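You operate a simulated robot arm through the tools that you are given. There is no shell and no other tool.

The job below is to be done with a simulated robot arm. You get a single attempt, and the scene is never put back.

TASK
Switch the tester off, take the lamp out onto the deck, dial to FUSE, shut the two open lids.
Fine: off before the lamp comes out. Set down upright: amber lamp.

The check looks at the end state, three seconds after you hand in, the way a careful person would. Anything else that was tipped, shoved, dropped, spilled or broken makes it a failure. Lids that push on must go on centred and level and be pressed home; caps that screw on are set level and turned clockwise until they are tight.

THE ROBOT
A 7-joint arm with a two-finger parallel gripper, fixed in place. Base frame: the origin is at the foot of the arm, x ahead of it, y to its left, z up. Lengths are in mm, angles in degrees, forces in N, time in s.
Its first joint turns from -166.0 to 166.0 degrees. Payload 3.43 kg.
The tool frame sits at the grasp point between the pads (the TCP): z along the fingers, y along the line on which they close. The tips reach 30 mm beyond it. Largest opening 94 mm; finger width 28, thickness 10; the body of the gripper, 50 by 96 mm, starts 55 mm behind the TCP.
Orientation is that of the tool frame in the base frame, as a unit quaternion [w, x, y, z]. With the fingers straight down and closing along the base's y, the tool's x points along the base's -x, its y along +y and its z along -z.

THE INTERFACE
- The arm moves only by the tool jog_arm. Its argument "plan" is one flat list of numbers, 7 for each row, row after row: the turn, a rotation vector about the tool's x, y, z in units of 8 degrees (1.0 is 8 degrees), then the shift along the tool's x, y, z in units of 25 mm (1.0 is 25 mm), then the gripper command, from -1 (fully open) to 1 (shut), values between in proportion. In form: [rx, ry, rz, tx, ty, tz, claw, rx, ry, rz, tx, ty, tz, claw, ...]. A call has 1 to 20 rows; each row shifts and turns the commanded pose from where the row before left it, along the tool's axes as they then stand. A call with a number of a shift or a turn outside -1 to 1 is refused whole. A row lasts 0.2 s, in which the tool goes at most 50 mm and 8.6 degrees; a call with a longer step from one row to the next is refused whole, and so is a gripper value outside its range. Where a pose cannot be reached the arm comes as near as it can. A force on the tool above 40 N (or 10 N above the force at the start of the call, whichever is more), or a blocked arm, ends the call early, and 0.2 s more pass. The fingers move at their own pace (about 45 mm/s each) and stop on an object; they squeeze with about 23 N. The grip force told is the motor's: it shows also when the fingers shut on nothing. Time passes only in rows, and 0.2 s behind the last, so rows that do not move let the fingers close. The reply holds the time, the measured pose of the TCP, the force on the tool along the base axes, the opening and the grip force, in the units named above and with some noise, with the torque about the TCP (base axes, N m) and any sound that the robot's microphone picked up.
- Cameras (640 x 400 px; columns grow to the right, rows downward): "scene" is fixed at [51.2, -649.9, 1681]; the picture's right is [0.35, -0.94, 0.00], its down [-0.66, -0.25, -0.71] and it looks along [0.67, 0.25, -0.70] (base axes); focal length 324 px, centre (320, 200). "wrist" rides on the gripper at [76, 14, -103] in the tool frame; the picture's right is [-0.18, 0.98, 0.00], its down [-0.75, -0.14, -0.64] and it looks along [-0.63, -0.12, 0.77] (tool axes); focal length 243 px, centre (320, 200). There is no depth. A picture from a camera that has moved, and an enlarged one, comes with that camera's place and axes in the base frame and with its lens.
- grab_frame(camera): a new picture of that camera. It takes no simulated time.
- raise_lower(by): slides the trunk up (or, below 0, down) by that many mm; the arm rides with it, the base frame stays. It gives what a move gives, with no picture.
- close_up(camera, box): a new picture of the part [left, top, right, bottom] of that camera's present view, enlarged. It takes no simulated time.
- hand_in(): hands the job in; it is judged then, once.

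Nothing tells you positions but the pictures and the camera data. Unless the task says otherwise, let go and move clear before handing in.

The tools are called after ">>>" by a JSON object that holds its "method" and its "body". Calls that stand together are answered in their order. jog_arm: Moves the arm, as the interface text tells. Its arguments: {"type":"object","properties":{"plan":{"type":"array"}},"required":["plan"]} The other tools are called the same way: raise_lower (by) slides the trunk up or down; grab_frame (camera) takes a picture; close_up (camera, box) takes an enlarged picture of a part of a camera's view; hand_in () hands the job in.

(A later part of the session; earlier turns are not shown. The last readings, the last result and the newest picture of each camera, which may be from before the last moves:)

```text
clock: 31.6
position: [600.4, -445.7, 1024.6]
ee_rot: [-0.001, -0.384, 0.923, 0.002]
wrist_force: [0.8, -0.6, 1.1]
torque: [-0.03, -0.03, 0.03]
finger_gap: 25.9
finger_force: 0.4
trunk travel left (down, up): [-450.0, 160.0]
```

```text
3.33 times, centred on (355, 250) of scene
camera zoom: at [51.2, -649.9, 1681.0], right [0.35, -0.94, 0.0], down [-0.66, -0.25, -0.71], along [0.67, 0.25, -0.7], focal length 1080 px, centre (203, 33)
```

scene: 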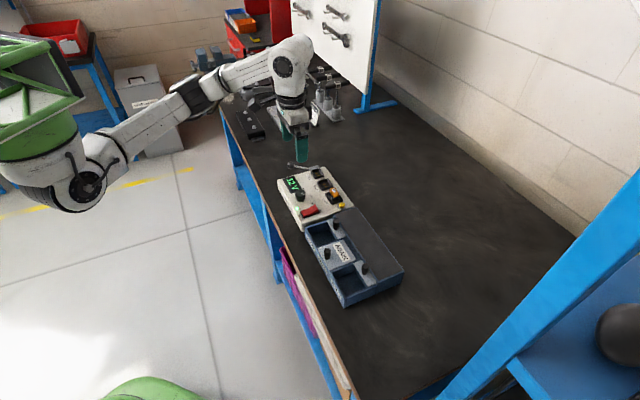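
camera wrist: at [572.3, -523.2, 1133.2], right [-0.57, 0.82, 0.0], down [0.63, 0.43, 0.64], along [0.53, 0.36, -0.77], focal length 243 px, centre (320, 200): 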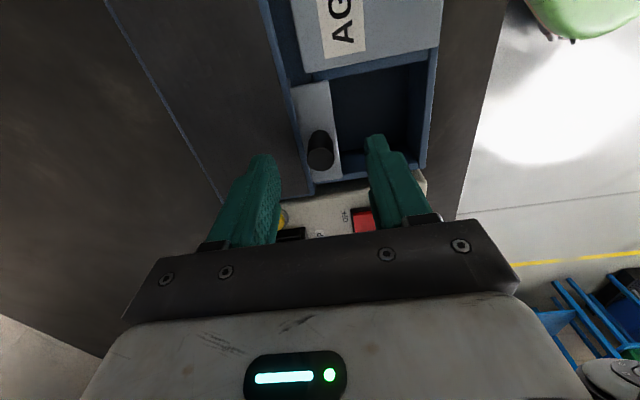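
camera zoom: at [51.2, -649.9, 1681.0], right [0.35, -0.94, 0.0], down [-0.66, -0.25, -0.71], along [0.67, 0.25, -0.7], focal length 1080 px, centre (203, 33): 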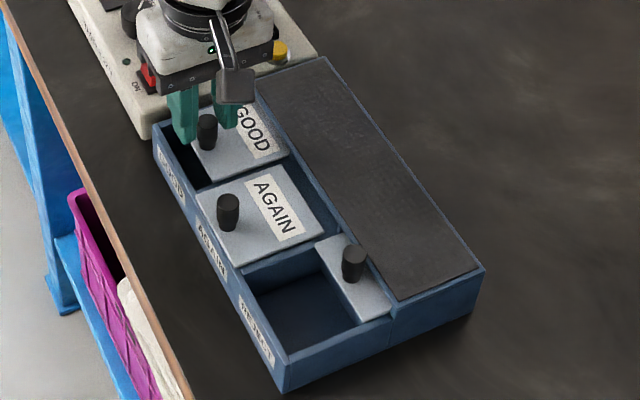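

The GOOD lid slides smoothly with about 20 mm left to go. I'll continue gently until it meets its stop.

>>> {"method": "jog_arm", "body": {"plan": [0, 0, 0, 0, 0.2, 0, 0.45, 0, 0, 0, 0, 0.2, 0, 0.45, 0, 0, 0, 0, 0.2, 0, 0.45, 0, 0, 0, 0, 0.1, 0, 0.45, 0, 0, 0, 0, 0.1, 0, 0.45]}}

>>> {"method": "close_up", "body": {"camera": "wrist", "box": [220, 60, 440, 220]}}

>>> {"method": "close_up", "body": {"camera": "scene", "box": [295, 190, 415, 310]}}

```text
clock: 32.8
position: [583.6, -431.4, 1021.7]
ee_rot: [0.0, -0.383, 0.924, 0.0]
wrist_force: [1.8, -1.9, 0.4]
torque: [-0.02, -0.08, 0.01]
finger_gap: 27.2
finger_force: 1.7
trunk travel left (down, up): [-450.0, 160.0]
```

```text
2.50 times, centred on (330, 140) of wrist
camera zoom: at [521.1, -474.6, 1126.0], right [-0.57, 0.82, 0.0], down [0.63, 0.43, 0.64], along [0.53, 0.36, -0.77], focal length 606 px, centre (295, 350)
```

zoom: 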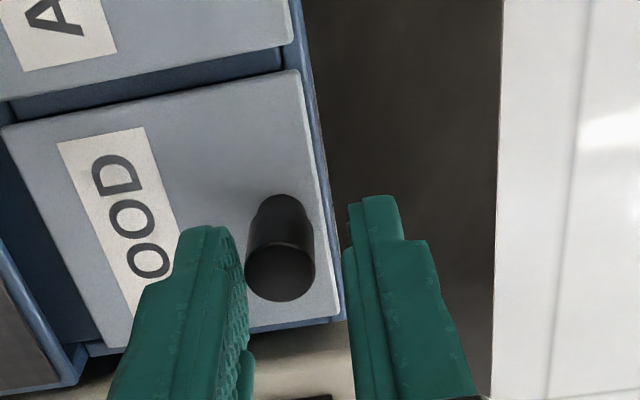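

```text
3.33 times, centred on (355, 250) of scene
camera zoom: at [51.2, -649.9, 1681.0], right [0.35, -0.94, 0.0], down [-0.66, -0.25, -0.71], along [0.67, 0.25, -0.7], focal length 1080 px, centre (203, 33)
```

zoom: 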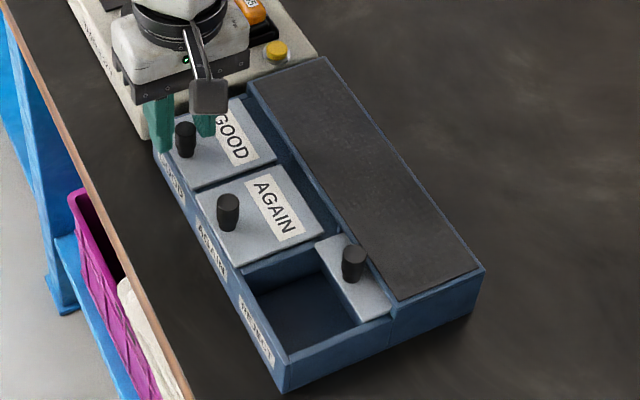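

The GOOD lid's front edge is now flush with AGAIN's. I'll nudge a little further to feel the stop.

>>> {"method": "jog_arm", "body": {"plan": [0, 0, 0, 0, 0.08, 0, 0.45, 0, 0, 0, 0, 0.08, 0, 0.45, 0, 0, 0, 0, 0.08, 0, 0.45]}}

>>> {"method": "close_up", "body": {"camera": "wrist", "box": [220, 60, 440, 220]}}

```text
clock: 33.6
position: [581.5, -428.0, 1023.6]
ee_rot: [0.0, -0.384, 0.923, 0.0]
wrist_force: [9.0, -11.5, -3.3]
torque: [-0.32, -0.25, -0.11]
finger_gap: 33.9
finger_force: 7.9
trunk travel left (down, up): [-450.0, 160.0]
```

```text
2.50 times, centred on (330, 140) of wrist
camera zoom: at [517.7, -471.2, 1126.4], right [-0.57, 0.82, 0.0], down [0.63, 0.43, 0.64], along [0.53, 0.36, -0.77], focal length 606 px, centre (295, 350)
```

zoom: 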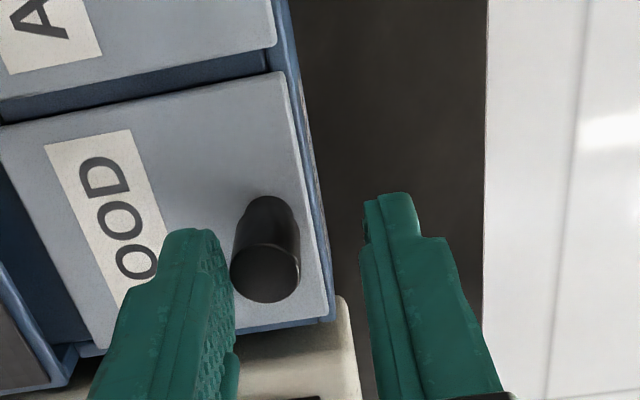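

The side force and the spread fingers show the GOOD lid is hard against its stop. I'll back off slightly, rise, and move over to the REJECT knob.

>>> {"method": "jog_arm", "body": {"plan": [0, 0, 0, 0, -0.16, 0, 0.45, 0, 0, 0, 0, -0.16, 0, 0.45, 0, 0, 0, 0, 0, -0.5, 0.45, 0, 0, 0, 0, 0, -0.9, 0.45, 0, 0, 0, 0, 0, -0.9, 0.45, 0, 0, 0, 0, 0, -0.7, -0.15]}}

>>> {"method": "grab_frame", "body": {"camera": "wrist"}}

>>> {"method": "close_up", "body": {"camera": "scene", "box": [295, 190, 415, 310]}}

```text
clock: 35.0
position: [586.1, -433.5, 1097.2]
ee_rot: [-0.001, -0.383, 0.924, 0.001]
wrist_force: [-0.4, -0.4, -0.1]
torque: [0.0, 0.0, 0.01]
finger_gap: 54.2
finger_force: 0.0
trunk travel left (down, up): [-450.0, 160.0]
```

```text
taken
camera wrist: at [523.0, -476.1, 1200.8], right [-0.57, 0.82, 0.0], down [0.63, 0.43, 0.64], along [0.53, 0.36, -0.77], focal length 243 px, centre (320, 200)
```

wrist: 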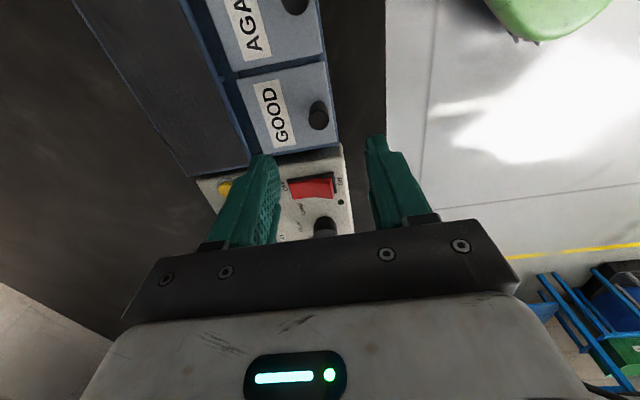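

```text
3.33 times, centred on (355, 250) of scene
camera zoom: at [51.2, -649.9, 1681.0], right [0.35, -0.94, 0.0], down [-0.66, -0.25, -0.71], along [0.67, 0.25, -0.7], focal length 1080 px, centre (203, 33)
```

zoom: 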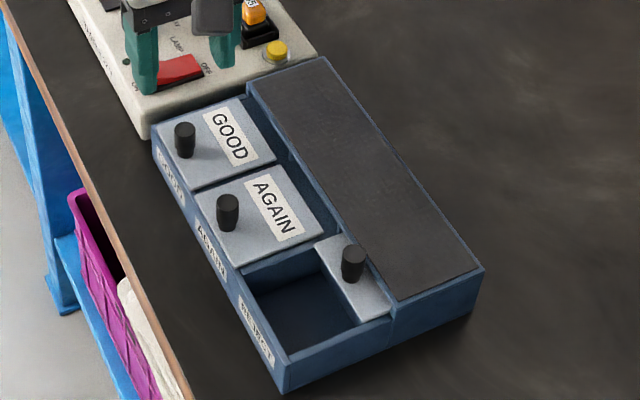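

GOOD is shut, flush with AGAIN. Now I'll move over the REJECT knob, which I take to be at about (522,−594).

>>> {"method": "jog_arm", "body": {"plan": [0, 0, 0, 0.7925, -0.3425, 0, -0.15, 0, 0, 0, 0.7925, -0.3425, 0, -0.15, 0, 0, 0, 0.7925, -0.3425, 0, -0.15, 0, 0, 0, 0.7925, -0.3425, 0, -0.15, 0, 0, 0, 0.7925, -0.3425, 0, -0.15, 0, 0, 0, 0.7925, -0.3425, 0, -0.15, 0, 0, 0, 0.7925, -0.3425, 0, -0.15, 0, 0, 0, 0.7925, -0.3425, 0, -0.15]}}

>>> {"method": "close_up", "body": {"camera": "wrist", "box": [220, 20, 420, 180]}}

>>> {"method": "grab_frame", "body": {"camera": "scene"}}

```text
clock: 36.8
position: [525.9, -593.8, 1100.0]
ee_rot: [0.0, -0.384, 0.923, 0.0]
wrist_force: [1.1, -0.1, -0.3]
torque: [-0.02, 0.02, 0.0]
finger_gap: 54.2
finger_force: 0.0
trunk travel left (down, up): [-450.0, 160.0]
```

```text
2.50 times, centred on (320, 100) of wrist
camera zoom: at [460.3, -637.2, 1201.0], right [-0.57, 0.82, 0.0], down [0.63, 0.43, 0.64], along [0.53, 0.36, -0.77], focal length 606 px, centre (320, 450)
```

zoom: 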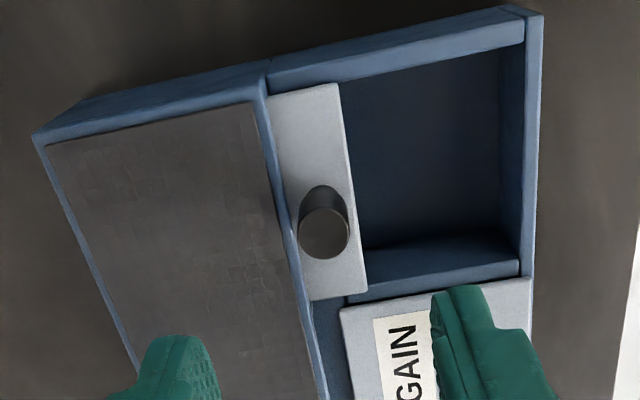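

```text
taken
```

scene: 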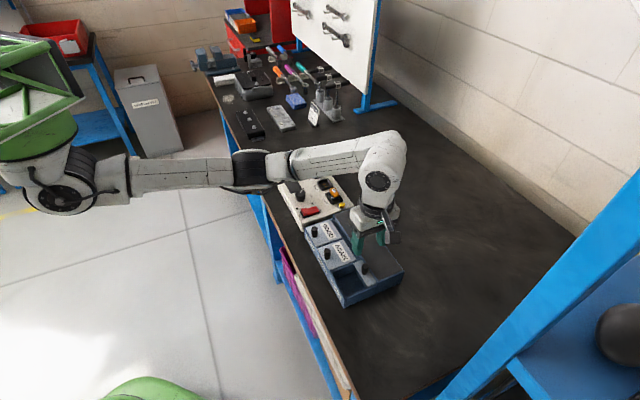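

The REJECT knob is about 6 mm off the tool axis. I'll correct, descend around it and narrow the fingers without clamping.

>>> {"method": "jog_arm", "body": {"plan": [0, 0, 0, 0.23, 0.076, 0, -0.15, 0, 0, 0, 0, 0, 1.0, -0.15, 0, 0, 0, 0, 0, 1.0, -0.15, 0, 0, 0, 0, 0, 0.7, -0.15, 0, 0, 0, 0, 0, 0.35, -0.15, 0, 0, 0, 0, 0, 0, 0.45, 0, 0, 0, 0, 0, 0, 0.45, 0, 0, 0, 0, 0, 0, 0.45]}}

>>> {"method": "close_up", "body": {"camera": "wrist", "box": [220, 60, 440, 220]}}

>>> {"method": "close_up", "body": {"camera": "scene", "box": [315, 210, 415, 310]}}

```text
clock: 38.6
position: [517.2, -597.5, 1023.4]
ee_rot: [0.0, -0.383, 0.924, 0.001]
wrist_force: [-1.2, 0.2, -0.1]
torque: [-0.03, 0.0, 0.0]
finger_gap: 26.2
finger_force: 0.1
trunk travel left (down, up): [-450.0, 160.0]
```

```text
2.50 times, centred on (330, 140) of wrist
camera zoom: at [454.9, -640.1, 1125.3], right [-0.57, 0.82, 0.0], down [0.63, 0.43, 0.64], along [0.53, 0.36, -0.77], focal length 606 px, centre (295, 350)
```

zoom: 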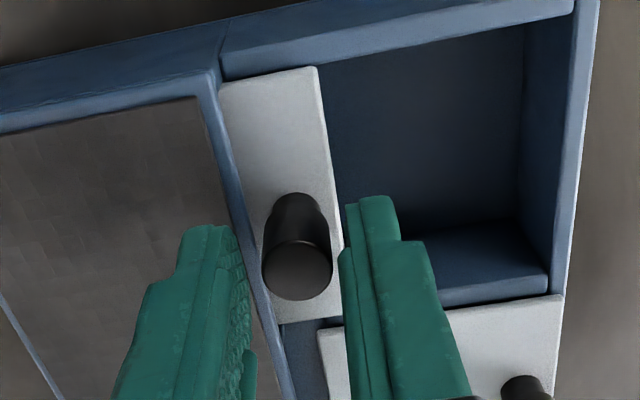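

```text
4.00 times, centred on (365, 260) of scene
camera zoom: at [51.2, -649.9, 1681.0], right [0.35, -0.94, 0.0], down [-0.66, -0.25, -0.71], along [0.67, 0.25, -0.7], focal length 1296 px, centre (140, -40)
```

zoom: 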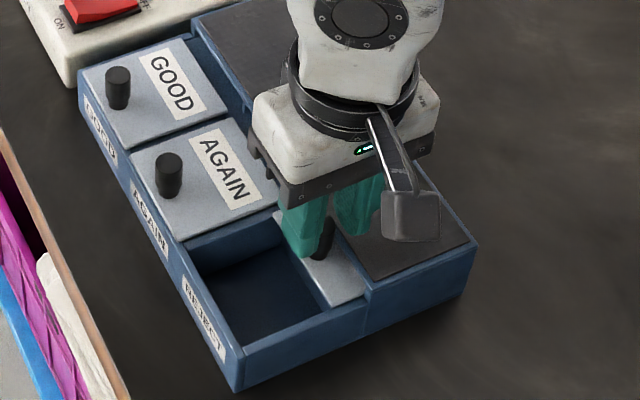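

The REJECT knob sits between the fingers just as GOOD did. I'll slide this lid forward to the same travel.

>>> {"method": "jog_arm", "body": {"plan": [0, 0, 0, 0, 0.3, 0, 0.45, 0, 0, 0, 0, 0.3, 0, 0.45, 0, 0, 0, 0, 0.3, 0, 0.45, 0, 0, 0, 0, 0.3, 0, 0.45, 0, 0, 0, 0, 0.3, 0, 0.45, 0, 0, 0, 0, 0.3, 0, 0.45, 0, 0, 0, 0, 0.2, 0, 0.45, 0, 0, 0, 0, 0.2, 0, 0.45, 0, 0, 0, 0, 0.2, 0, 0.45, 0, 0, 0, 0, 0.1, 0, 0.45, 0, 0, 0, 0, 0.1, 0, 0.45]}}

>>> {"method": "close_up", "body": {"camera": "wrist", "box": [220, 60, 440, 220]}}

>>> {"method": "close_up", "body": {"camera": "scene", "box": [315, 210, 415, 310]}}

```text
clock: 41.0
position: [471.0, -550.8, 1022.6]
ee_rot: [0.001, -0.383, 0.924, 0.001]
wrist_force: [0.8, -0.6, -0.8]
torque: [-0.03, 0.01, -0.02]
finger_gap: 25.8
finger_force: 0.5
trunk travel left (down, up): [-450.0, 160.0]
```

```text
2.50 times, centred on (330, 140) of wrist
camera zoom: at [408.3, -594.0, 1124.8], right [-0.57, 0.82, 0.0], down [0.63, 0.43, 0.64], along [0.53, 0.36, -0.77], focal length 606 px, centre (295, 350)
```

zoom: 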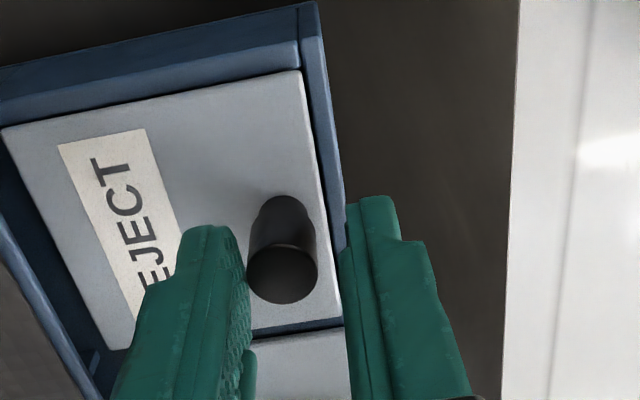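

```text
4.00 times, centred on (365, 260) of scene
camera zoom: at [51.2, -649.9, 1681.0], right [0.35, -0.94, 0.0], down [-0.66, -0.25, -0.71], along [0.67, 0.25, -0.7], focal length 1296 px, centre (140, -40)
```

zoom: 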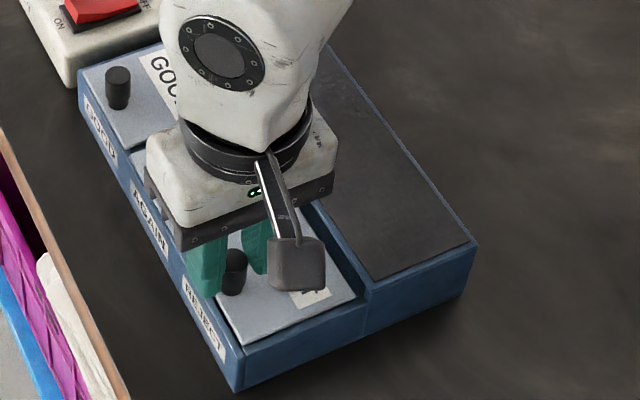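

Nearly there; no stop force yet. I'll push on gently until it meets the stop.

>>> {"method": "jog_arm", "body": {"plan": [0, 0, 0, 0, 0.1, 0, 0.45, 0, 0, 0, 0, 0.1, 0, 0.45, 0, 0, 0, 0, 0.08, 0, 0.45]}}

>>> {"method": "close_up", "body": {"camera": "wrist", "box": [220, 60, 440, 220]}}

```text
clock: 41.8
position: [467.1, -547.5, 1022.3]
ee_rot: [0.0, -0.384, 0.923, 0.0]
wrist_force: [1.1, -4.0, 1.2]
torque: [-0.18, -0.09, -0.06]
finger_gap: 28.9
finger_force: 2.8
trunk travel left (down, up): [-450.0, 160.0]
```

```text
2.50 times, centred on (330, 140) of wrist
camera zoom: at [404.3, -589.6, 1125.4], right [-0.57, 0.82, 0.0], down [0.63, 0.43, 0.64], along [0.53, 0.36, -0.77], focal length 606 px, centre (295, 350)
```

zoom: 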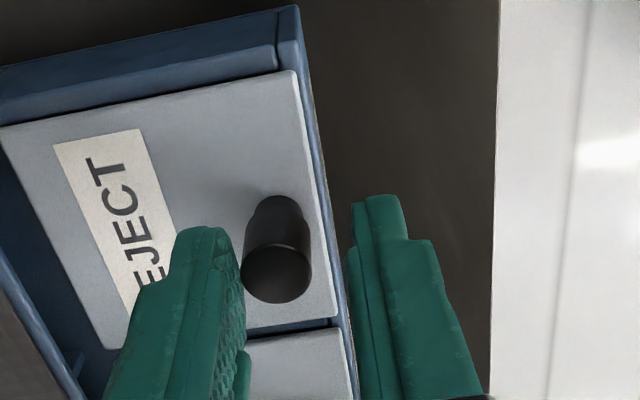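

The fingers are starting to spread, so the stop has been reached. One more small nudge, then I'll back off and rise.

>>> {"method": "jog_arm", "body": {"plan": [0, 0, 0, 0, 0.1, 0, 0.45, 0, 0, 0, 0, 0, 0, 0.45, 0, 0, 0, 0, -0.15, 0, 0.45, 0, 0, 0, 0, -0.13, 0, 0.45, 0, 0, 0, 0, 0, -0.5, 0.45, 0, 0, 0, 0, 0, -0.9, 0.45, 0, 0, 0, 0, 0, -0.9, -0.15, 0, 0, 0, 0, 0, -0.9, -0.15, 0, 0, 0, 0, 0, -0.9, -0.15]}}

>>> {"method": "grab_frame", "body": {"camera": "wrist"}}

>>> {"method": "close_up", "body": {"camera": "scene", "box": [295, 180, 415, 310]}}

```text
clock: 43.8
position: [471.3, -549.0, 1127.1]
ee_rot: [0.0, -0.384, 0.923, 0.0]
wrist_force: [-0.5, -0.3, 0.1]
torque: [-0.02, 0.01, -0.02]
finger_gap: 54.1
finger_force: 0.1
trunk travel left (down, up): [-450.0, 160.0]
```

```text
taken
camera wrist: at [406.8, -592.5, 1228.7], right [-0.57, 0.82, 0.0], down [0.63, 0.43, 0.64], along [0.53, 0.36, -0.77], focal length 243 px, centre (320, 200)
```

wrist: 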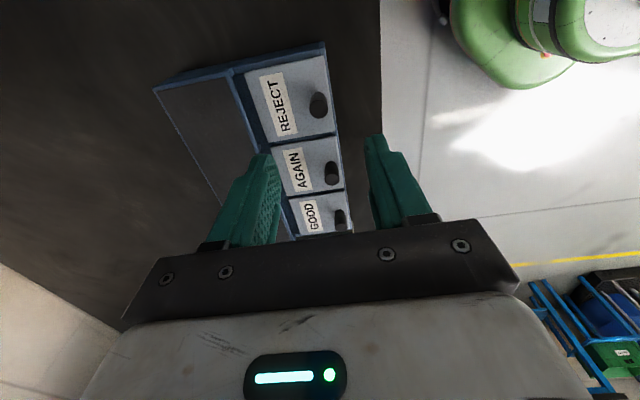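

```text
3.08 times, centred on (355, 245) of scene
camera zoom: at [51.2, -649.9, 1681.0], right [0.35, -0.94, 0.0], down [-0.66, -0.25, -0.71], along [0.67, 0.25, -0.7], focal length 997 px, centre (212, 62)
```

zoom: 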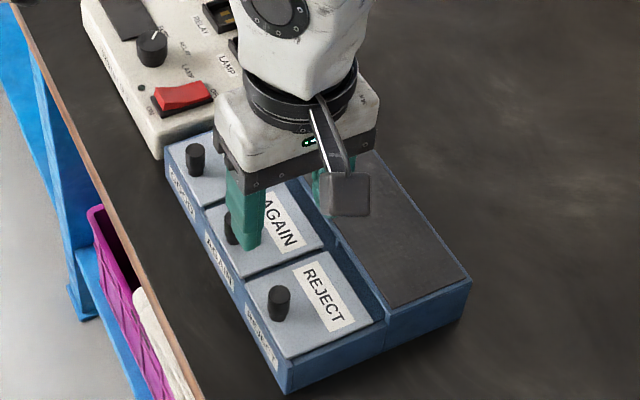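

All three lids are shut and aligned. Next is the lamp: I'll move above its socket (about 756,−433) for a close look.

>>> {"method": "jog_arm", "body": {"plan": [0, 0, 0, -0.944, -0.398, 0, -0.15, 0, 0, 0, -0.944, -0.398, 0, -0.15, 0, 0, 0, -0.944, -0.398, 0, -0.15, 0, 0, 0, -0.944, -0.398, 0, -0.15, 0, 0, 0, -0.944, -0.398, 0, -0.15, 0, 0, 0, -0.944, -0.398, 0, -0.15, 0, 0, 0, -0.944, -0.398, 0, -0.15, 0, 0, 0, -0.944, -0.398, 0, -0.15, 0, 0, 0, -0.944, -0.398, 0, -0.15, 0, 0, 0, -0.944, -0.398, 0, -0.15, 0, 0, 0, -0.944, -0.398, 0, -0.15, 0, 0, 0, -0.944, -0.398, 0, -0.15]}}

>>> {"method": "grab_frame", "body": {"camera": "wrist"}}

>>> {"method": "close_up", "body": {"camera": "wrist", "box": [250, 30, 390, 170]}}

>>> {"method": "close_up", "body": {"camera": "scene", "box": [265, 120, 415, 310]}}

```text
clock: 46.4
position: [755.0, -432.0, 1125.5]
ee_rot: [-0.001, -0.383, 0.924, 0.001]
wrist_force: [0.4, -0.3, 0.0]
torque: [0.05, -0.04, 0.02]
finger_gap: 54.1
finger_force: 0.0
trunk travel left (down, up): [-450.0, 160.0]
```

```text
taken
camera wrist: at [692.1, -475.8, 1228.1], right [-0.57, 0.82, 0.0], down [0.63, 0.43, 0.64], along [0.53, 0.36, -0.77], focal length 243 px, centre (320, 200)
```

wrist: 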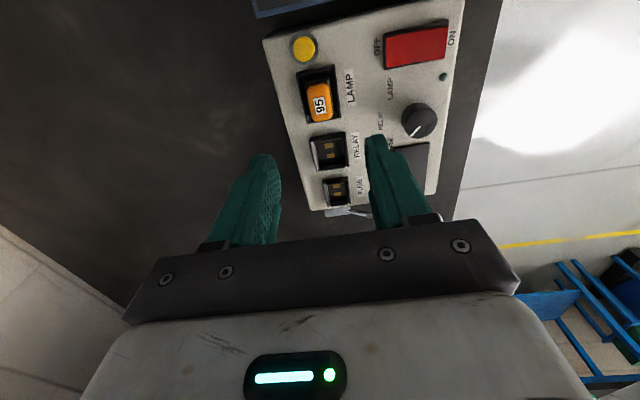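

```text
2.86 times, centred on (320, 100) of wrist
camera zoom: at [692.1, -475.8, 1228.1], right [-0.57, 0.82, 0.0], down [0.63, 0.43, 0.64], along [0.53, 0.36, -0.77], focal length 693 px, centre (320, 486)
```

zoom: 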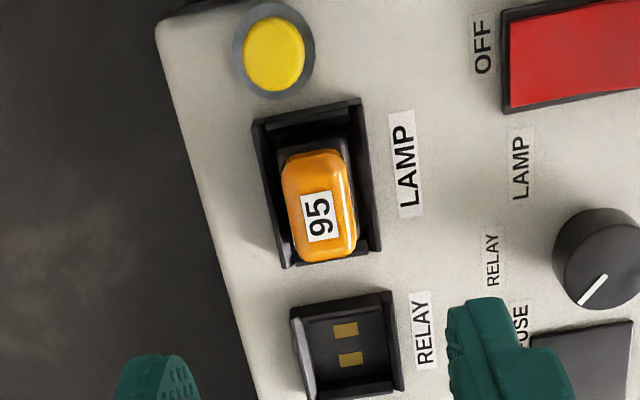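

```text
2.11 times, centred on (340, 215) of scene
camera zoom: at [51.2, -649.9, 1681.0], right [0.35, -0.94, 0.0], down [-0.66, -0.25, -0.71], along [0.67, 0.25, -0.7], focal length 682 px, centre (278, 168)
```

zoom: 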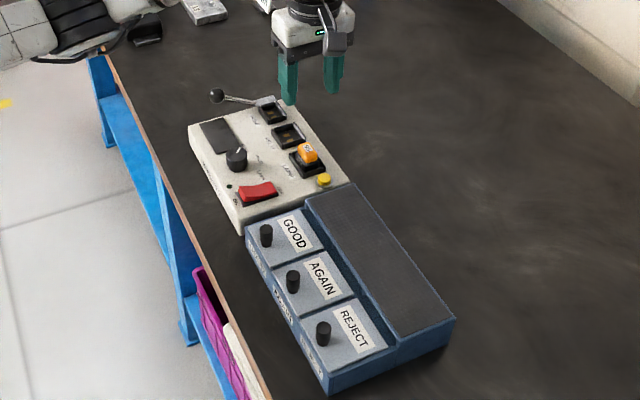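

The amber lamp (about 22 mm across the bench depth, 30 mm along) is right under the tool axis, so I'll grip it across its short side. Lowering most of the way first, then checking alignment.

>>> {"method": "jog_arm", "body": {"plan": [0, 0, 0, 0, 0, 0.9, -0.15, 0, 0, 0, 0, 0, 0.9, -0.15, 0, 0, 0, 0, 0, 0.9, -0.15, 0, 0, 0, 0, 0, 0.9, -0.15]}}

>>> {"method": "close_up", "body": {"camera": "wrist", "box": [230, 80, 410, 220]}}

>>> {"method": "close_up", "body": {"camera": "scene", "box": [295, 150, 365, 210]}}

```text
clock: 47.4
position: [754.6, -433.0, 1035.0]
ee_rot: [0.001, -0.383, 0.924, 0.0]
wrist_force: [0.7, 0.0, 1.0]
torque: [0.04, -0.02, 0.01]
finger_gap: 54.0
finger_force: 0.0
trunk travel left (down, up): [-450.0, 160.0]
```

```text
2.86 times, centred on (320, 150) of wrist
camera zoom: at [691.7, -475.7, 1136.9], right [-0.57, 0.82, 0.0], down [0.63, 0.43, 0.64], along [0.53, 0.36, -0.77], focal length 693 px, centre (320, 343)
```

zoom: 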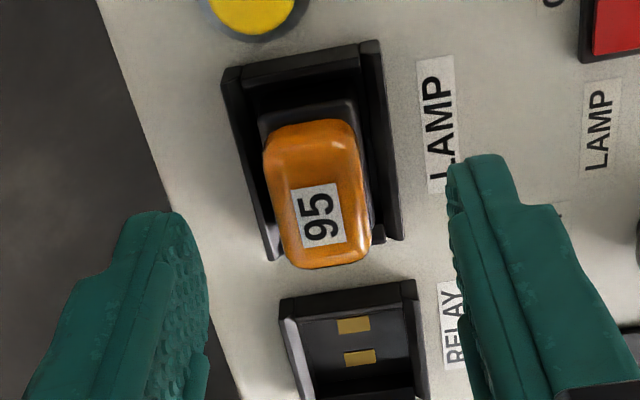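

```text
6.67 times, centred on (330, 180) of scene
camera zoom: at [51.2, -649.9, 1681.0], right [0.35, -0.94, 0.0], down [-0.66, -0.25, -0.71], along [0.67, 0.25, -0.7], focal length 2161 px, centre (253, 333)
```

zoom: 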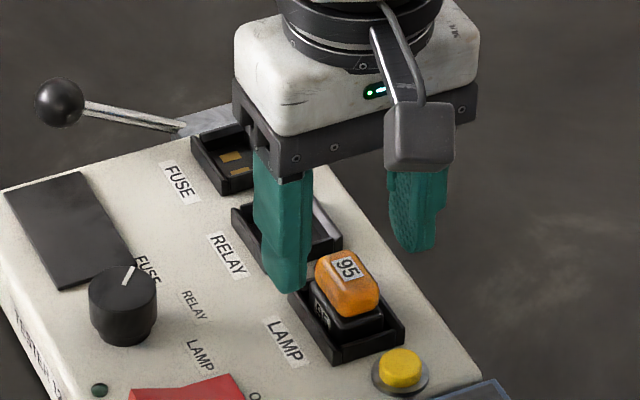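

Alignment is good. I'll lower the last 24 mm so the tips stay just above the socket rim, then close on the amber body.

>>> {"method": "jog_arm", "body": {"plan": [0, 0, 0, -0.04, 0, 0, -0.15, 0, 0, 0, 0, 0, 0.5, -0.15, 0, 0, 0, 0, 0, 0.46, -0.15, 0, 0, 0, 0, 0, 0, 0.2, 0, 0, 0, 0, 0, 0, 0.6, 0, 0, 0, 0, 0, 0, 1, 0, 0, 0, 0, 0, 0, 1, 0, 0, 0, 0, 0, 0, 1]}}

>>> {"method": "close_up", "body": {"camera": "wrist", "box": [230, 80, 410, 220]}}

>>> {"method": "close_up", "body": {"camera": "scene", "box": [295, 150, 365, 210]}}

```text
clock: 49.2
position: [756.3, -433.5, 1011.3]
ee_rot: [0.0, -0.384, 0.923, 0.001]
wrist_force: [0.4, -0.7, 0.7]
torque: [0.02, 0.0, -0.02]
finger_gap: 22.9
finger_force: 23.2
trunk travel left (down, up): [-450.0, 160.0]
```

```text
2.86 times, centred on (320, 150) of wrist
camera zoom: at [692.4, -476.5, 1113.2], right [-0.57, 0.82, 0.0], down [0.63, 0.43, 0.64], along [0.53, 0.36, -0.77], focal length 693 px, centre (320, 343)
```

zoom: 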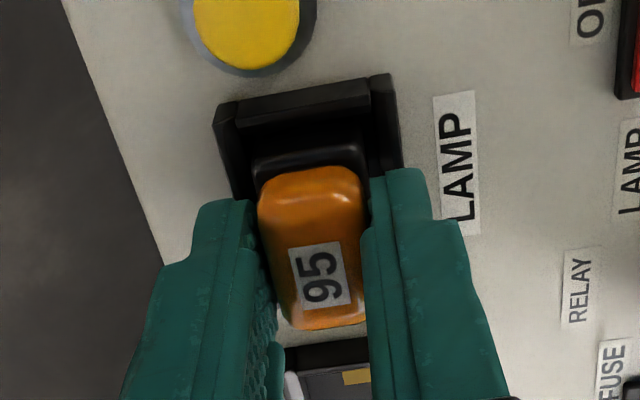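

```text
6.67 times, centred on (330, 180) of scene
camera zoom: at [51.2, -649.9, 1681.0], right [0.35, -0.94, 0.0], down [-0.66, -0.25, -0.71], along [0.67, 0.25, -0.7], focal length 2161 px, centre (253, 333)
```

zoom: 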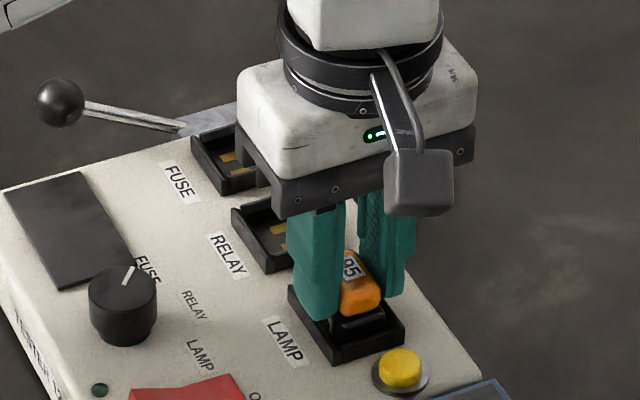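

The lamp is held at 22.9 mm with no side load. I'll lift it straight out slowly.

>>> {"method": "jog_arm", "body": {"plan": [0, 0, 0, 0, 0, -0.1, 1, 0, 0, 0, 0, 0, -0.15, 1, 0, 0, 0, 0, 0, -0.2, 1, 0, 0, 0, 0, 0, -0.3, 1, 0, 0, 0, 0, 0, -0.5, 1, 0, 0, 0, 0, 0, -0.8, 1]}}

>>> {"method": "close_up", "body": {"camera": "wrist", "box": [230, 60, 410, 220]}}

>>> {"method": "close_up", "body": {"camera": "scene", "box": [285, 130, 385, 220]}}

```text
clock: 50.6
position: [755.7, -433.5, 1062.4]
ee_rot: [0.0, -0.384, 0.923, 0.001]
wrist_force: [-0.6, -0.2, 0.1]
torque: [-0.01, -0.01, 0.0]
finger_gap: 0.2
finger_force: 22.9
trunk travel left (down, up): [-450.0, 160.0]
```

```text
2.50 times, centred on (320, 140) of wrist
camera zoom: at [692.4, -476.1, 1164.7], right [-0.57, 0.82, 0.0], down [0.63, 0.43, 0.64], along [0.53, 0.36, -0.77], focal length 606 px, centre (320, 350)
```

zoom: 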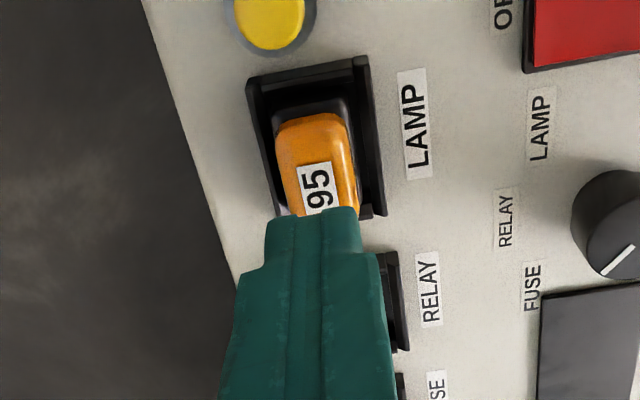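

```text
4.44 times, centred on (335, 175) of scene
camera zoom: at [51.2, -649.9, 1681.0], right [0.35, -0.94, 0.0], down [-0.66, -0.25, -0.71], along [0.67, 0.25, -0.7], focal length 1440 px, centre (253, 311)
```

zoom: 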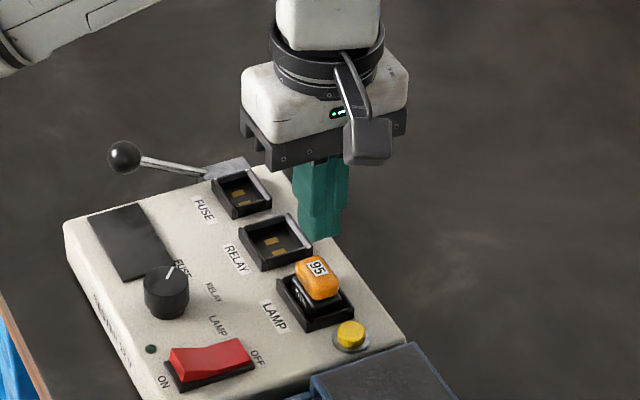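

The fingers slipped off and the lamp is still in its socket, so it is held by something. I'll zoom in on the socket, the lever and the button to understand the retention before trying again.

>>> {"method": "close_up", "body": {"camera": "scene", "box": [305, 180, 345, 215]}}

>>> {"method": "close_up", "body": {"camera": "scene", "box": [280, 155, 330, 190]}}

>>> {"method": "close_up", "body": {"camera": "wrist", "box": [280, 70, 360, 150]}}

```text
11.43 times, centred on (325, 198) of scene
camera zoom: at [51.2, -649.9, 1681.0], right [0.35, -0.94, 0.0], down [-0.66, -0.25, -0.71], along [0.67, 0.25, -0.7], focal length 3704 px, centre (263, 229)
```

zoom: 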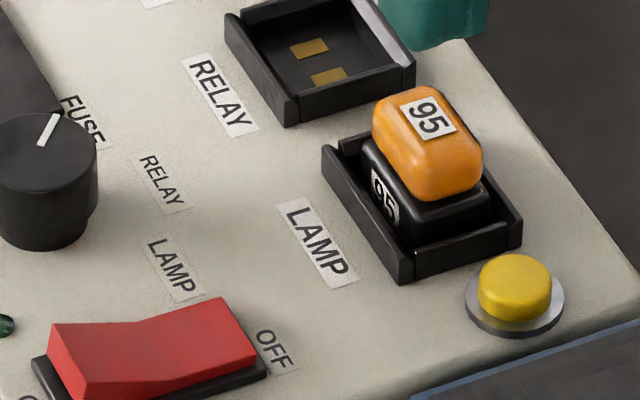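

```text
11.43 times, centred on (305, 172) of scene
camera zoom: at [51.2, -649.9, 1681.0], right [0.35, -0.94, 0.0], down [-0.66, -0.25, -0.71], along [0.67, 0.25, -0.7], focal length 3704 px, centre (491, 514)
```

zoom: 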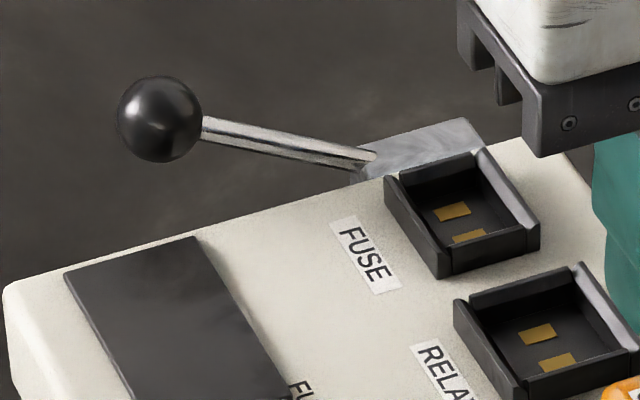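

```text
5.00 times, centred on (320, 110) of wrist
camera zoom: at [692.4, -476.1, 1164.7], right [-0.57, 0.82, 0.0], down [0.63, 0.43, 0.64], along [0.53, 0.36, -0.77], focal length 1213 px, centre (320, 650)
```

zoom: 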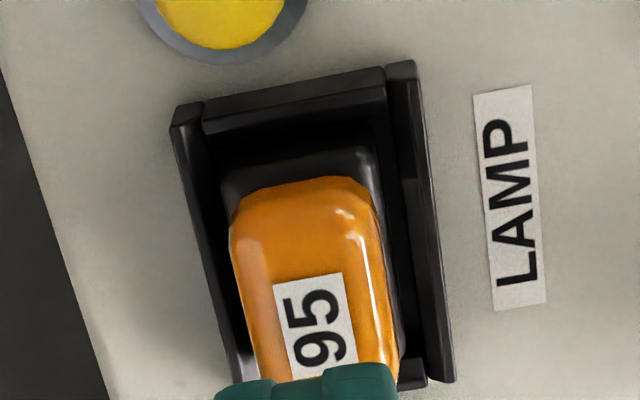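

The lamp only shifted about a millimetre sideways. I'll open, go back down a bit lower on the body, grip again, and lift in tiny steps while reading the force.

>>> {"method": "jog_arm", "body": {"plan": [0, 0, 0, 0, 0, 0, -0.15, 0, 0, 0, 0, 0, 0, -0.15, 0, 0, 0, 0, 0, 0, -0.15, 0, 0, 0, 0.03, 0, 0.8, -0.15, 0, 0, 0, 0, 0, 0.8, -0.15, 0, 0, 0, 0, 0, 0.5, -0.15, 0, 0, 0, 0, 0, 0.06, 0.3, 0, 0, 0, 0, 0, 0, 1, 0, 0, 0, 0, 0, 0, 1, 0, 0, 0, 0, 0, 0, 1, 0, 0, 0, 0, 0, 0, 1]}}

>>> {"method": "close_up", "body": {"camera": "scene", "box": [305, 165, 355, 215]}}

>>> {"method": "jog_arm", "body": {"plan": [0, 0, 0, 0, 0, -0.06, 1]}}

>>> {"method": "jog_arm", "body": {"plan": [0, 0, 0, 0, 0, -0.06, 1]}}

>>> {"method": "jog_arm", "body": {"plan": [0, 0, 0, 0, 0, -0.06, 1]}}

```text
clock: 53.0
position: [754.5, -432.4, 1007.6]
ee_rot: [0.0, -0.384, 0.923, 0.001]
wrist_force: [-0.2, -0.3, -0.2]
torque: [0.02, 0.01, 0.01]
finger_gap: 22.8
finger_force: 22.9
trunk travel left (down, up): [-450.0, 160.0]
```

```text
8.00 times, centred on (330, 190) of scene
camera zoom: at [51.2, -649.9, 1681.0], right [0.35, -0.94, 0.0], down [-0.66, -0.25, -0.71], along [0.67, 0.25, -0.7], focal length 2593 px, centre (240, 280)
```

zoom: 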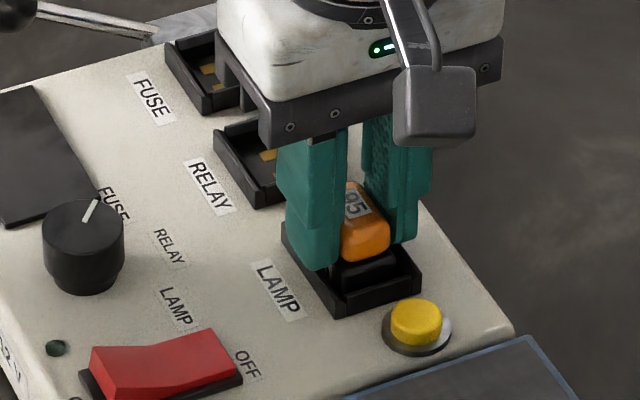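

```text
clock: 53.4
position: [755.5, -432.4, 1008.4]
ee_rot: [0.0, -0.383, 0.924, 0.0]
wrist_force: [-0.7, 0.1, -0.3]
torque: [0.02, -0.01, -0.01]
finger_gap: 22.7
finger_force: 23.2
trunk travel left (down, up): [-450.0, 160.0]
```

```text
clock: 53.8
position: [754.8, -432.5, 1010.1]
ee_rot: [-0.001, -0.383, 0.924, 0.001]
wrist_force: [0.1, 0.7, -0.4]
torque: [0.0, 0.02, -0.01]
finger_gap: 22.9
finger_force: 23.2
trunk travel left (down, up): [-450.0, 160.0]
```

```text
clock: 54.2
position: [754.5, -432.4, 1013.1]
ee_rot: [0.0, -0.383, 0.924, 0.001]
wrist_force: [0.2, 0.6, 0.0]
torque: [0.0, 0.01, -0.03]
finger_gap: 22.8
finger_force: 23.1
trunk travel left (down, up): [-450.0, 160.0]
```

>>> {"method": "close_up", "body": {"camera": "scene", "box": [305, 165, 355, 215]}}

>>> {"method": "close_up", "body": {"camera": "wrist", "box": [260, 90, 380, 190]}}

```text
8.00 times, centred on (330, 190) of scene
camera zoom: at [51.2, -649.9, 1681.0], right [0.35, -0.94, 0.0], down [-0.66, -0.25, -0.71], along [0.67, 0.25, -0.7], focal length 2593 px, centre (240, 280)
```

zoom: 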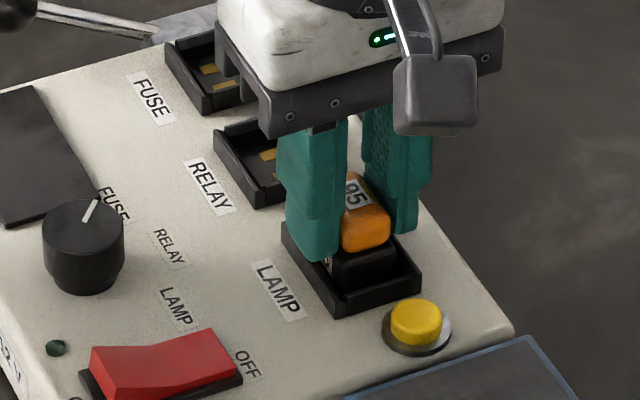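

```text
4.00 times, centred on (320, 140) of wrist
camera zoom: at [691.9, -475.4, 1115.0], right [-0.57, 0.82, 0.0], down [0.63, 0.43, 0.64], along [0.53, 0.36, -0.77], focal length 970 px, centre (320, 440)
```

zoom: 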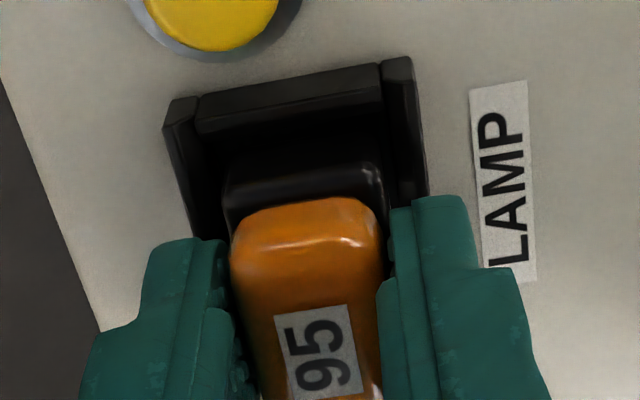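

The lamp is now rising with the fingers. I'll continue lifting slowly, checking that the grip holds.

>>> {"method": "jog_arm", "body": {"plan": [0, 0, 0, 0, 0, -0.06, 1, 0, 0, 0, 0, 0, -0.06, 1, 0, 0, 0, 0, 0, -0.06, 1]}}

>>> {"method": "close_up", "body": {"camera": "scene", "box": [305, 165, 355, 215]}}

```text
clock: 55.0
position: [755.7, -432.4, 1016.6]
ee_rot: [-0.001, -0.383, 0.924, 0.0]
wrist_force: [-0.6, 0.5, -0.6]
torque: [0.01, -0.01, -0.02]
finger_gap: 22.9
finger_force: 23.2
trunk travel left (down, up): [-450.0, 160.0]
```

```text
8.00 times, centred on (330, 190) of scene
camera zoom: at [51.2, -649.9, 1681.0], right [0.35, -0.94, 0.0], down [-0.66, -0.25, -0.71], along [0.67, 0.25, -0.7], focal length 2593 px, centre (240, 280)
```

zoom: 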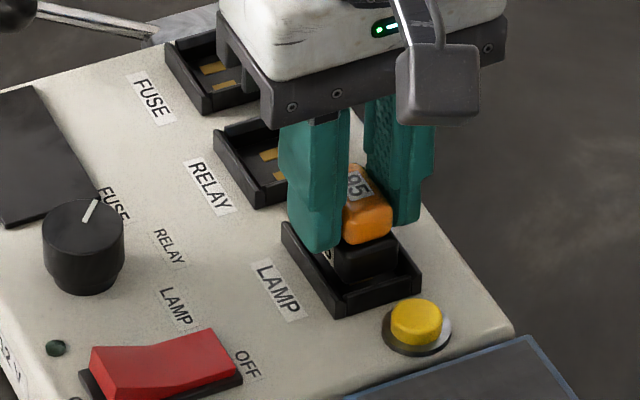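

>>> {"method": "jog_arm", "body": {"plan": [0, 0, 0, 0, 0, -0.08, 1, 0, 0, 0, 0, 0, -0.08, 1, 0, 0, 0, 0, 0, -0.08, 1, 0, 0, 0, 0, 0, -0.08, 1]}}

>>> {"method": "close_up", "body": {"camera": "scene", "box": [305, 165, 355, 215]}}

>>> {"method": "close_up", "body": {"camera": "wrist", "box": [260, 90, 380, 190]}}

```text
clock: 56.0
position: [754.9, -432.9, 1024.1]
ee_rot: [-0.001, -0.384, 0.923, 0.001]
wrist_force: [0.0, -0.6, 0.4]
torque: [0.01, -0.03, 0.01]
finger_gap: 22.6
finger_force: 23.5
trunk travel left (down, up): [-450.0, 160.0]
```

```text
8.00 times, centred on (330, 190) of scene
camera zoom: at [51.2, -649.9, 1681.0], right [0.35, -0.94, 0.0], down [-0.66, -0.25, -0.71], along [0.67, 0.25, -0.7], focal length 2593 px, centre (240, 280)
```

zoom: 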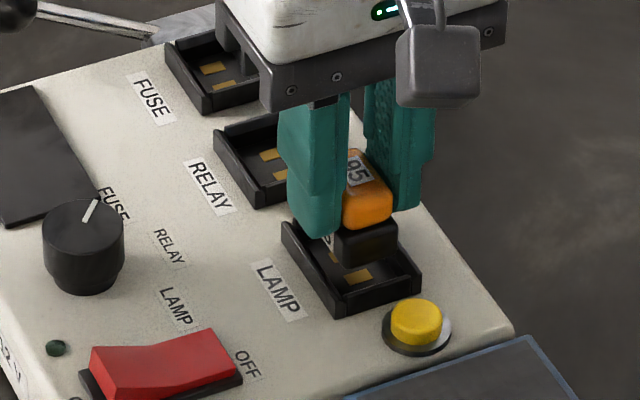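

```text
4.00 times, centred on (320, 140) of wrist
camera zoom: at [691.8, -475.8, 1127.5], right [-0.57, 0.82, 0.0], down [0.63, 0.43, 0.64], along [0.53, 0.36, -0.77], focal length 970 px, centre (320, 440)
```

zoom: 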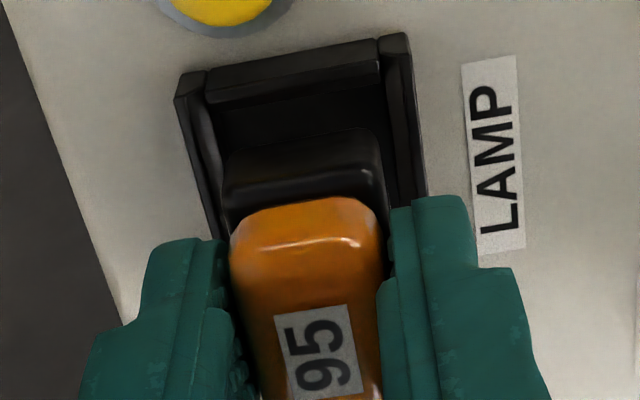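

The lamp is clear of the socket contacts and still firmly held. I'll lift a bit further, slowly, so its base clears the socket rim and button.

>>> {"method": "jog_arm", "body": {"plan": [0, 0, 0, 0, 0, -0.08, 1, 0, 0, 0, 0, 0, -0.08, 1, 0, 0, 0, 0, 0, -0.1, 1, 0, 0, 0, 0, 0, -0.1, 1, 0, 0, 0, 0, 0, -0.1, 1, 0, 0, 0, 0, 0, -0.1, 1, 0, 0, 0, 0, 0, -0.1, 1, 0, 0, 0, 0, 0, -0.08, 1]}}

>>> {"method": "close_up", "body": {"camera": "scene", "box": [305, 155, 365, 215]}}

>>> {"method": "grab_frame", "body": {"camera": "wrist"}}

```text
clock: 57.8
position: [754.6, -431.8, 1042.9]
ee_rot: [0.001, -0.384, 0.923, 0.0]
wrist_force: [-0.4, 1.0, -0.8]
torque: [0.01, 0.0, -0.01]
finger_gap: 22.9
finger_force: 23.1
trunk travel left (down, up): [-450.0, 160.0]
```

```text
6.67 times, centred on (335, 185) of scene
camera zoom: at [51.2, -649.9, 1681.0], right [0.35, -0.94, 0.0], down [-0.66, -0.25, -0.71], along [0.67, 0.25, -0.7], focal length 2161 px, centre (220, 300)
```

zoom: 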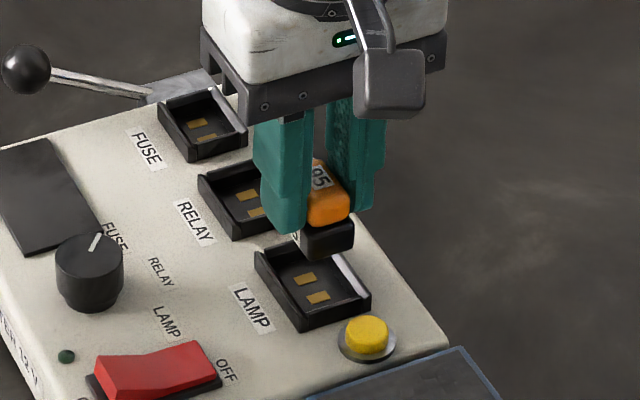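

```text
taken
camera wrist: at [692.2, -476.2, 1146.3], right [-0.57, 0.82, 0.0], down [0.63, 0.43, 0.64], along [0.53, 0.36, -0.77], focal length 243 px, centre (320, 200)
```

wrist: 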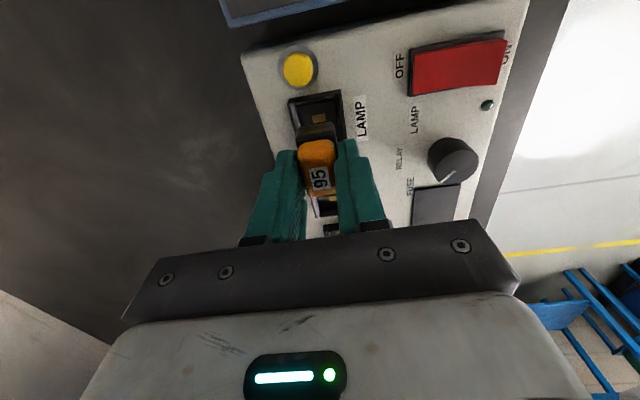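

The lamp is fully out and level. The deck, the dark top of the tray, lies straight along −u from here, so I'll carry the lamp slowly over it.

>>> {"method": "jog_arm", "body": {"plan": [0, 0, 0, 0.2, 0, 0, 1, 0, 0, 0, 0.35, 0, 0, 1, 0, 0, 0, 0.4, 0, 0, 1, 0, 0, 0, 0.4, 0, 0, 1, 0, 0, 0, 0.4, 0, 0, 1, 0, 0, 0, 0.4, 0, 0, 1, 0, 0, 0, 0.4, 0, 0, 1, 0, 0, 0, 0.4, 0, 0, 1, 0, 0, 0, 0.4, 0, 0, 1, 0, 0, 0, 0.4, 0, 0, 1, 0, 0, 0, 0.4, 0, 0, 1, 0, 0, 0, 0.4, 0, 0, 1, 0, 0, 0, 0.4, 0, 0, 1, 0, 0, 0, 0.4, 0, 0, 1, 0, 0, 0, 0.35, 0, 0, 1, 0, 0, 0, 0.2, 0, 0, 1]}}

>>> {"method": "grab_frame", "body": {"camera": "wrist"}}

>>> {"method": "close_up", "body": {"camera": "scene", "box": [295, 165, 415, 285]}}

```text
clock: 61.2
position: [650.8, -538.4, 1043.6]
ee_rot: [0.0, -0.384, 0.923, 0.0]
wrist_force: [0.0, -0.3, -1.2]
torque: [-0.02, 0.0, -0.02]
finger_gap: 22.7
finger_force: 22.7
trunk travel left (down, up): [-450.0, 160.0]
```

```text
taken
camera wrist: at [586.9, -580.8, 1145.9], right [-0.57, 0.82, 0.0], down [0.63, 0.43, 0.64], along [0.53, 0.36, -0.77], focal length 243 px, centre (320, 200)
```

wrist: 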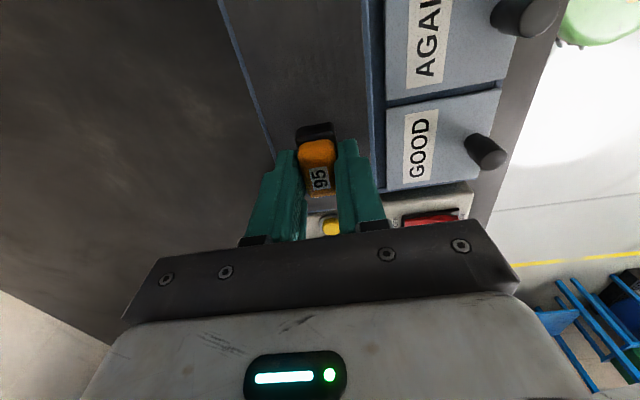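

```text
3.33 times, centred on (355, 225) of scene
camera zoom: at [51.2, -649.9, 1681.0], right [0.35, -0.94, 0.0], down [-0.66, -0.25, -0.71], along [0.67, 0.25, -0.7], focal length 1080 px, centre (203, 117)
```

zoom: 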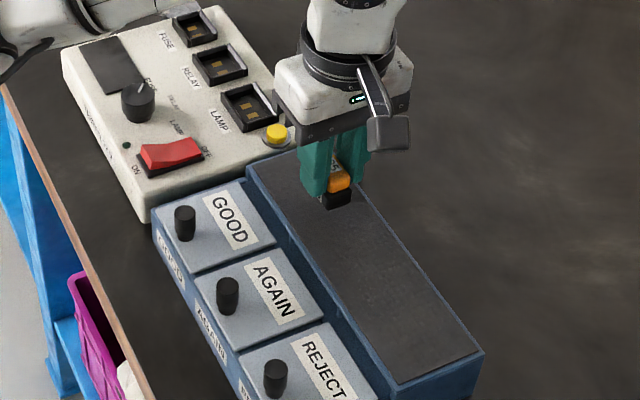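

The lamp is hovering over the middle of the deck (deck spans v≈802–878, lamp at 841). I'll lower it most of the way, then in 1 mm steps until it touches.

>>> {"method": "jog_arm", "body": {"plan": [0, 0, 0, 0, 0, 0.15, 1, 0, 0, 0, 0, 0, 0.15, 1, 0, 0, 0, 0, 0, 0.15, 1, 0, 0, 0, 0, 0, 0.1, 1]}}

>>> {"method": "close_up", "body": {"camera": "scene", "box": [325, 185, 375, 225]}}

>>> {"method": "close_up", "body": {"camera": "wrist", "box": [260, 80, 380, 200]}}

```text
clock: 62.2
position: [650.7, -538.1, 1029.0]
ee_rot: [0.001, -0.384, 0.924, 0.001]
wrist_force: [-0.6, -1.0, 0.3]
torque: [-0.01, -0.02, -0.01]
finger_gap: 23.0
finger_force: 23.5
trunk travel left (down, up): [-450.0, 160.0]
```

```text
10.00 times, centred on (350, 205) of scene
camera zoom: at [51.2, -649.9, 1681.0], right [0.35, -0.94, 0.0], down [-0.66, -0.25, -0.71], along [0.67, 0.25, -0.7], focal length 3241 px, centre (20, 150)
```

zoom: 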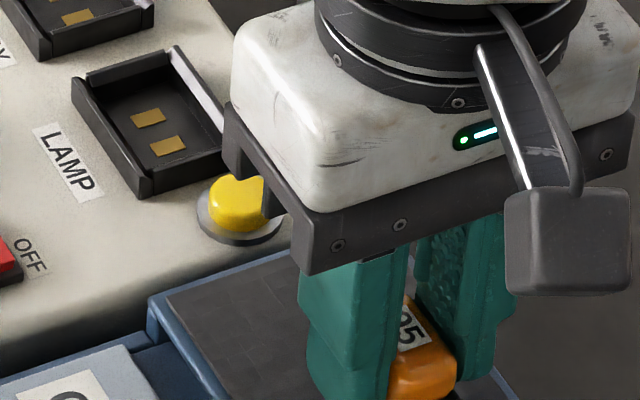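

```text
3.33 times, centred on (320, 140) of wrist
camera zoom: at [587.4, -580.7, 1132.3], right [-0.57, 0.82, 0.0], down [0.63, 0.43, 0.64], along [0.53, 0.36, -0.77], focal length 809 px, centre (320, 400)
```

zoom: 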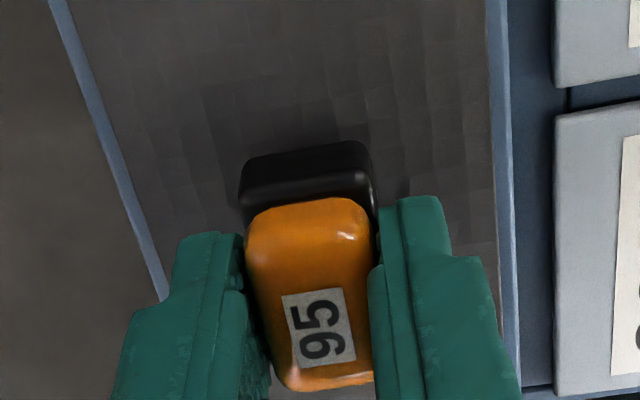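

>>> {"method": "jog_arm", "body": {"plan": [0, 0, 0, 0, 0, 0.06, 1, 0, 0, 0, 0, 0, 0.06, 1, 0, 0, 0, 0, 0, 0, 1]}}

>>> {"method": "jog_arm", "body": {"plan": [0, 0, 0, 0, 0, 0.04, 1, 0, 0, 0, 0, 0, 0.04, 1, 0, 0, 0, 0, 0, 0, 1]}}

>>> {"method": "close_up", "body": {"camera": "scene", "box": [335, 195, 385, 235]}}

```text
clock: 63.0
position: [650.5, -537.1, 1025.7]
ee_rot: [0.0, -0.384, 0.923, 0.0]
wrist_force: [-0.1, -0.5, -1.0]
torque: [0.02, 0.0, -0.05]
finger_gap: 22.7
finger_force: 22.7
trunk travel left (down, up): [-450.0, 160.0]
```

```text
clock: 63.8
position: [650.3, -537.6, 1022.8]
ee_rot: [-0.001, -0.383, 0.924, 0.001]
wrist_force: [-0.8, 0.0, 0.2]
torque: [-0.04, 0.0, 0.02]
finger_gap: 22.7
finger_force: 22.9
trunk travel left (down, up): [-450.0, 160.0]
```

```text
10.00 times, centred on (360, 215) of scene
camera zoom: at [51.2, -649.9, 1681.0], right [0.35, -0.94, 0.0], down [-0.66, -0.25, -0.71], along [0.67, 0.25, -0.7], focal length 3241 px, centre (-80, 50)
```

zoom: 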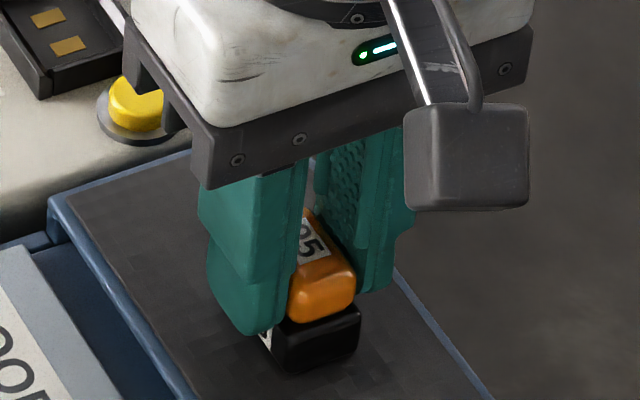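

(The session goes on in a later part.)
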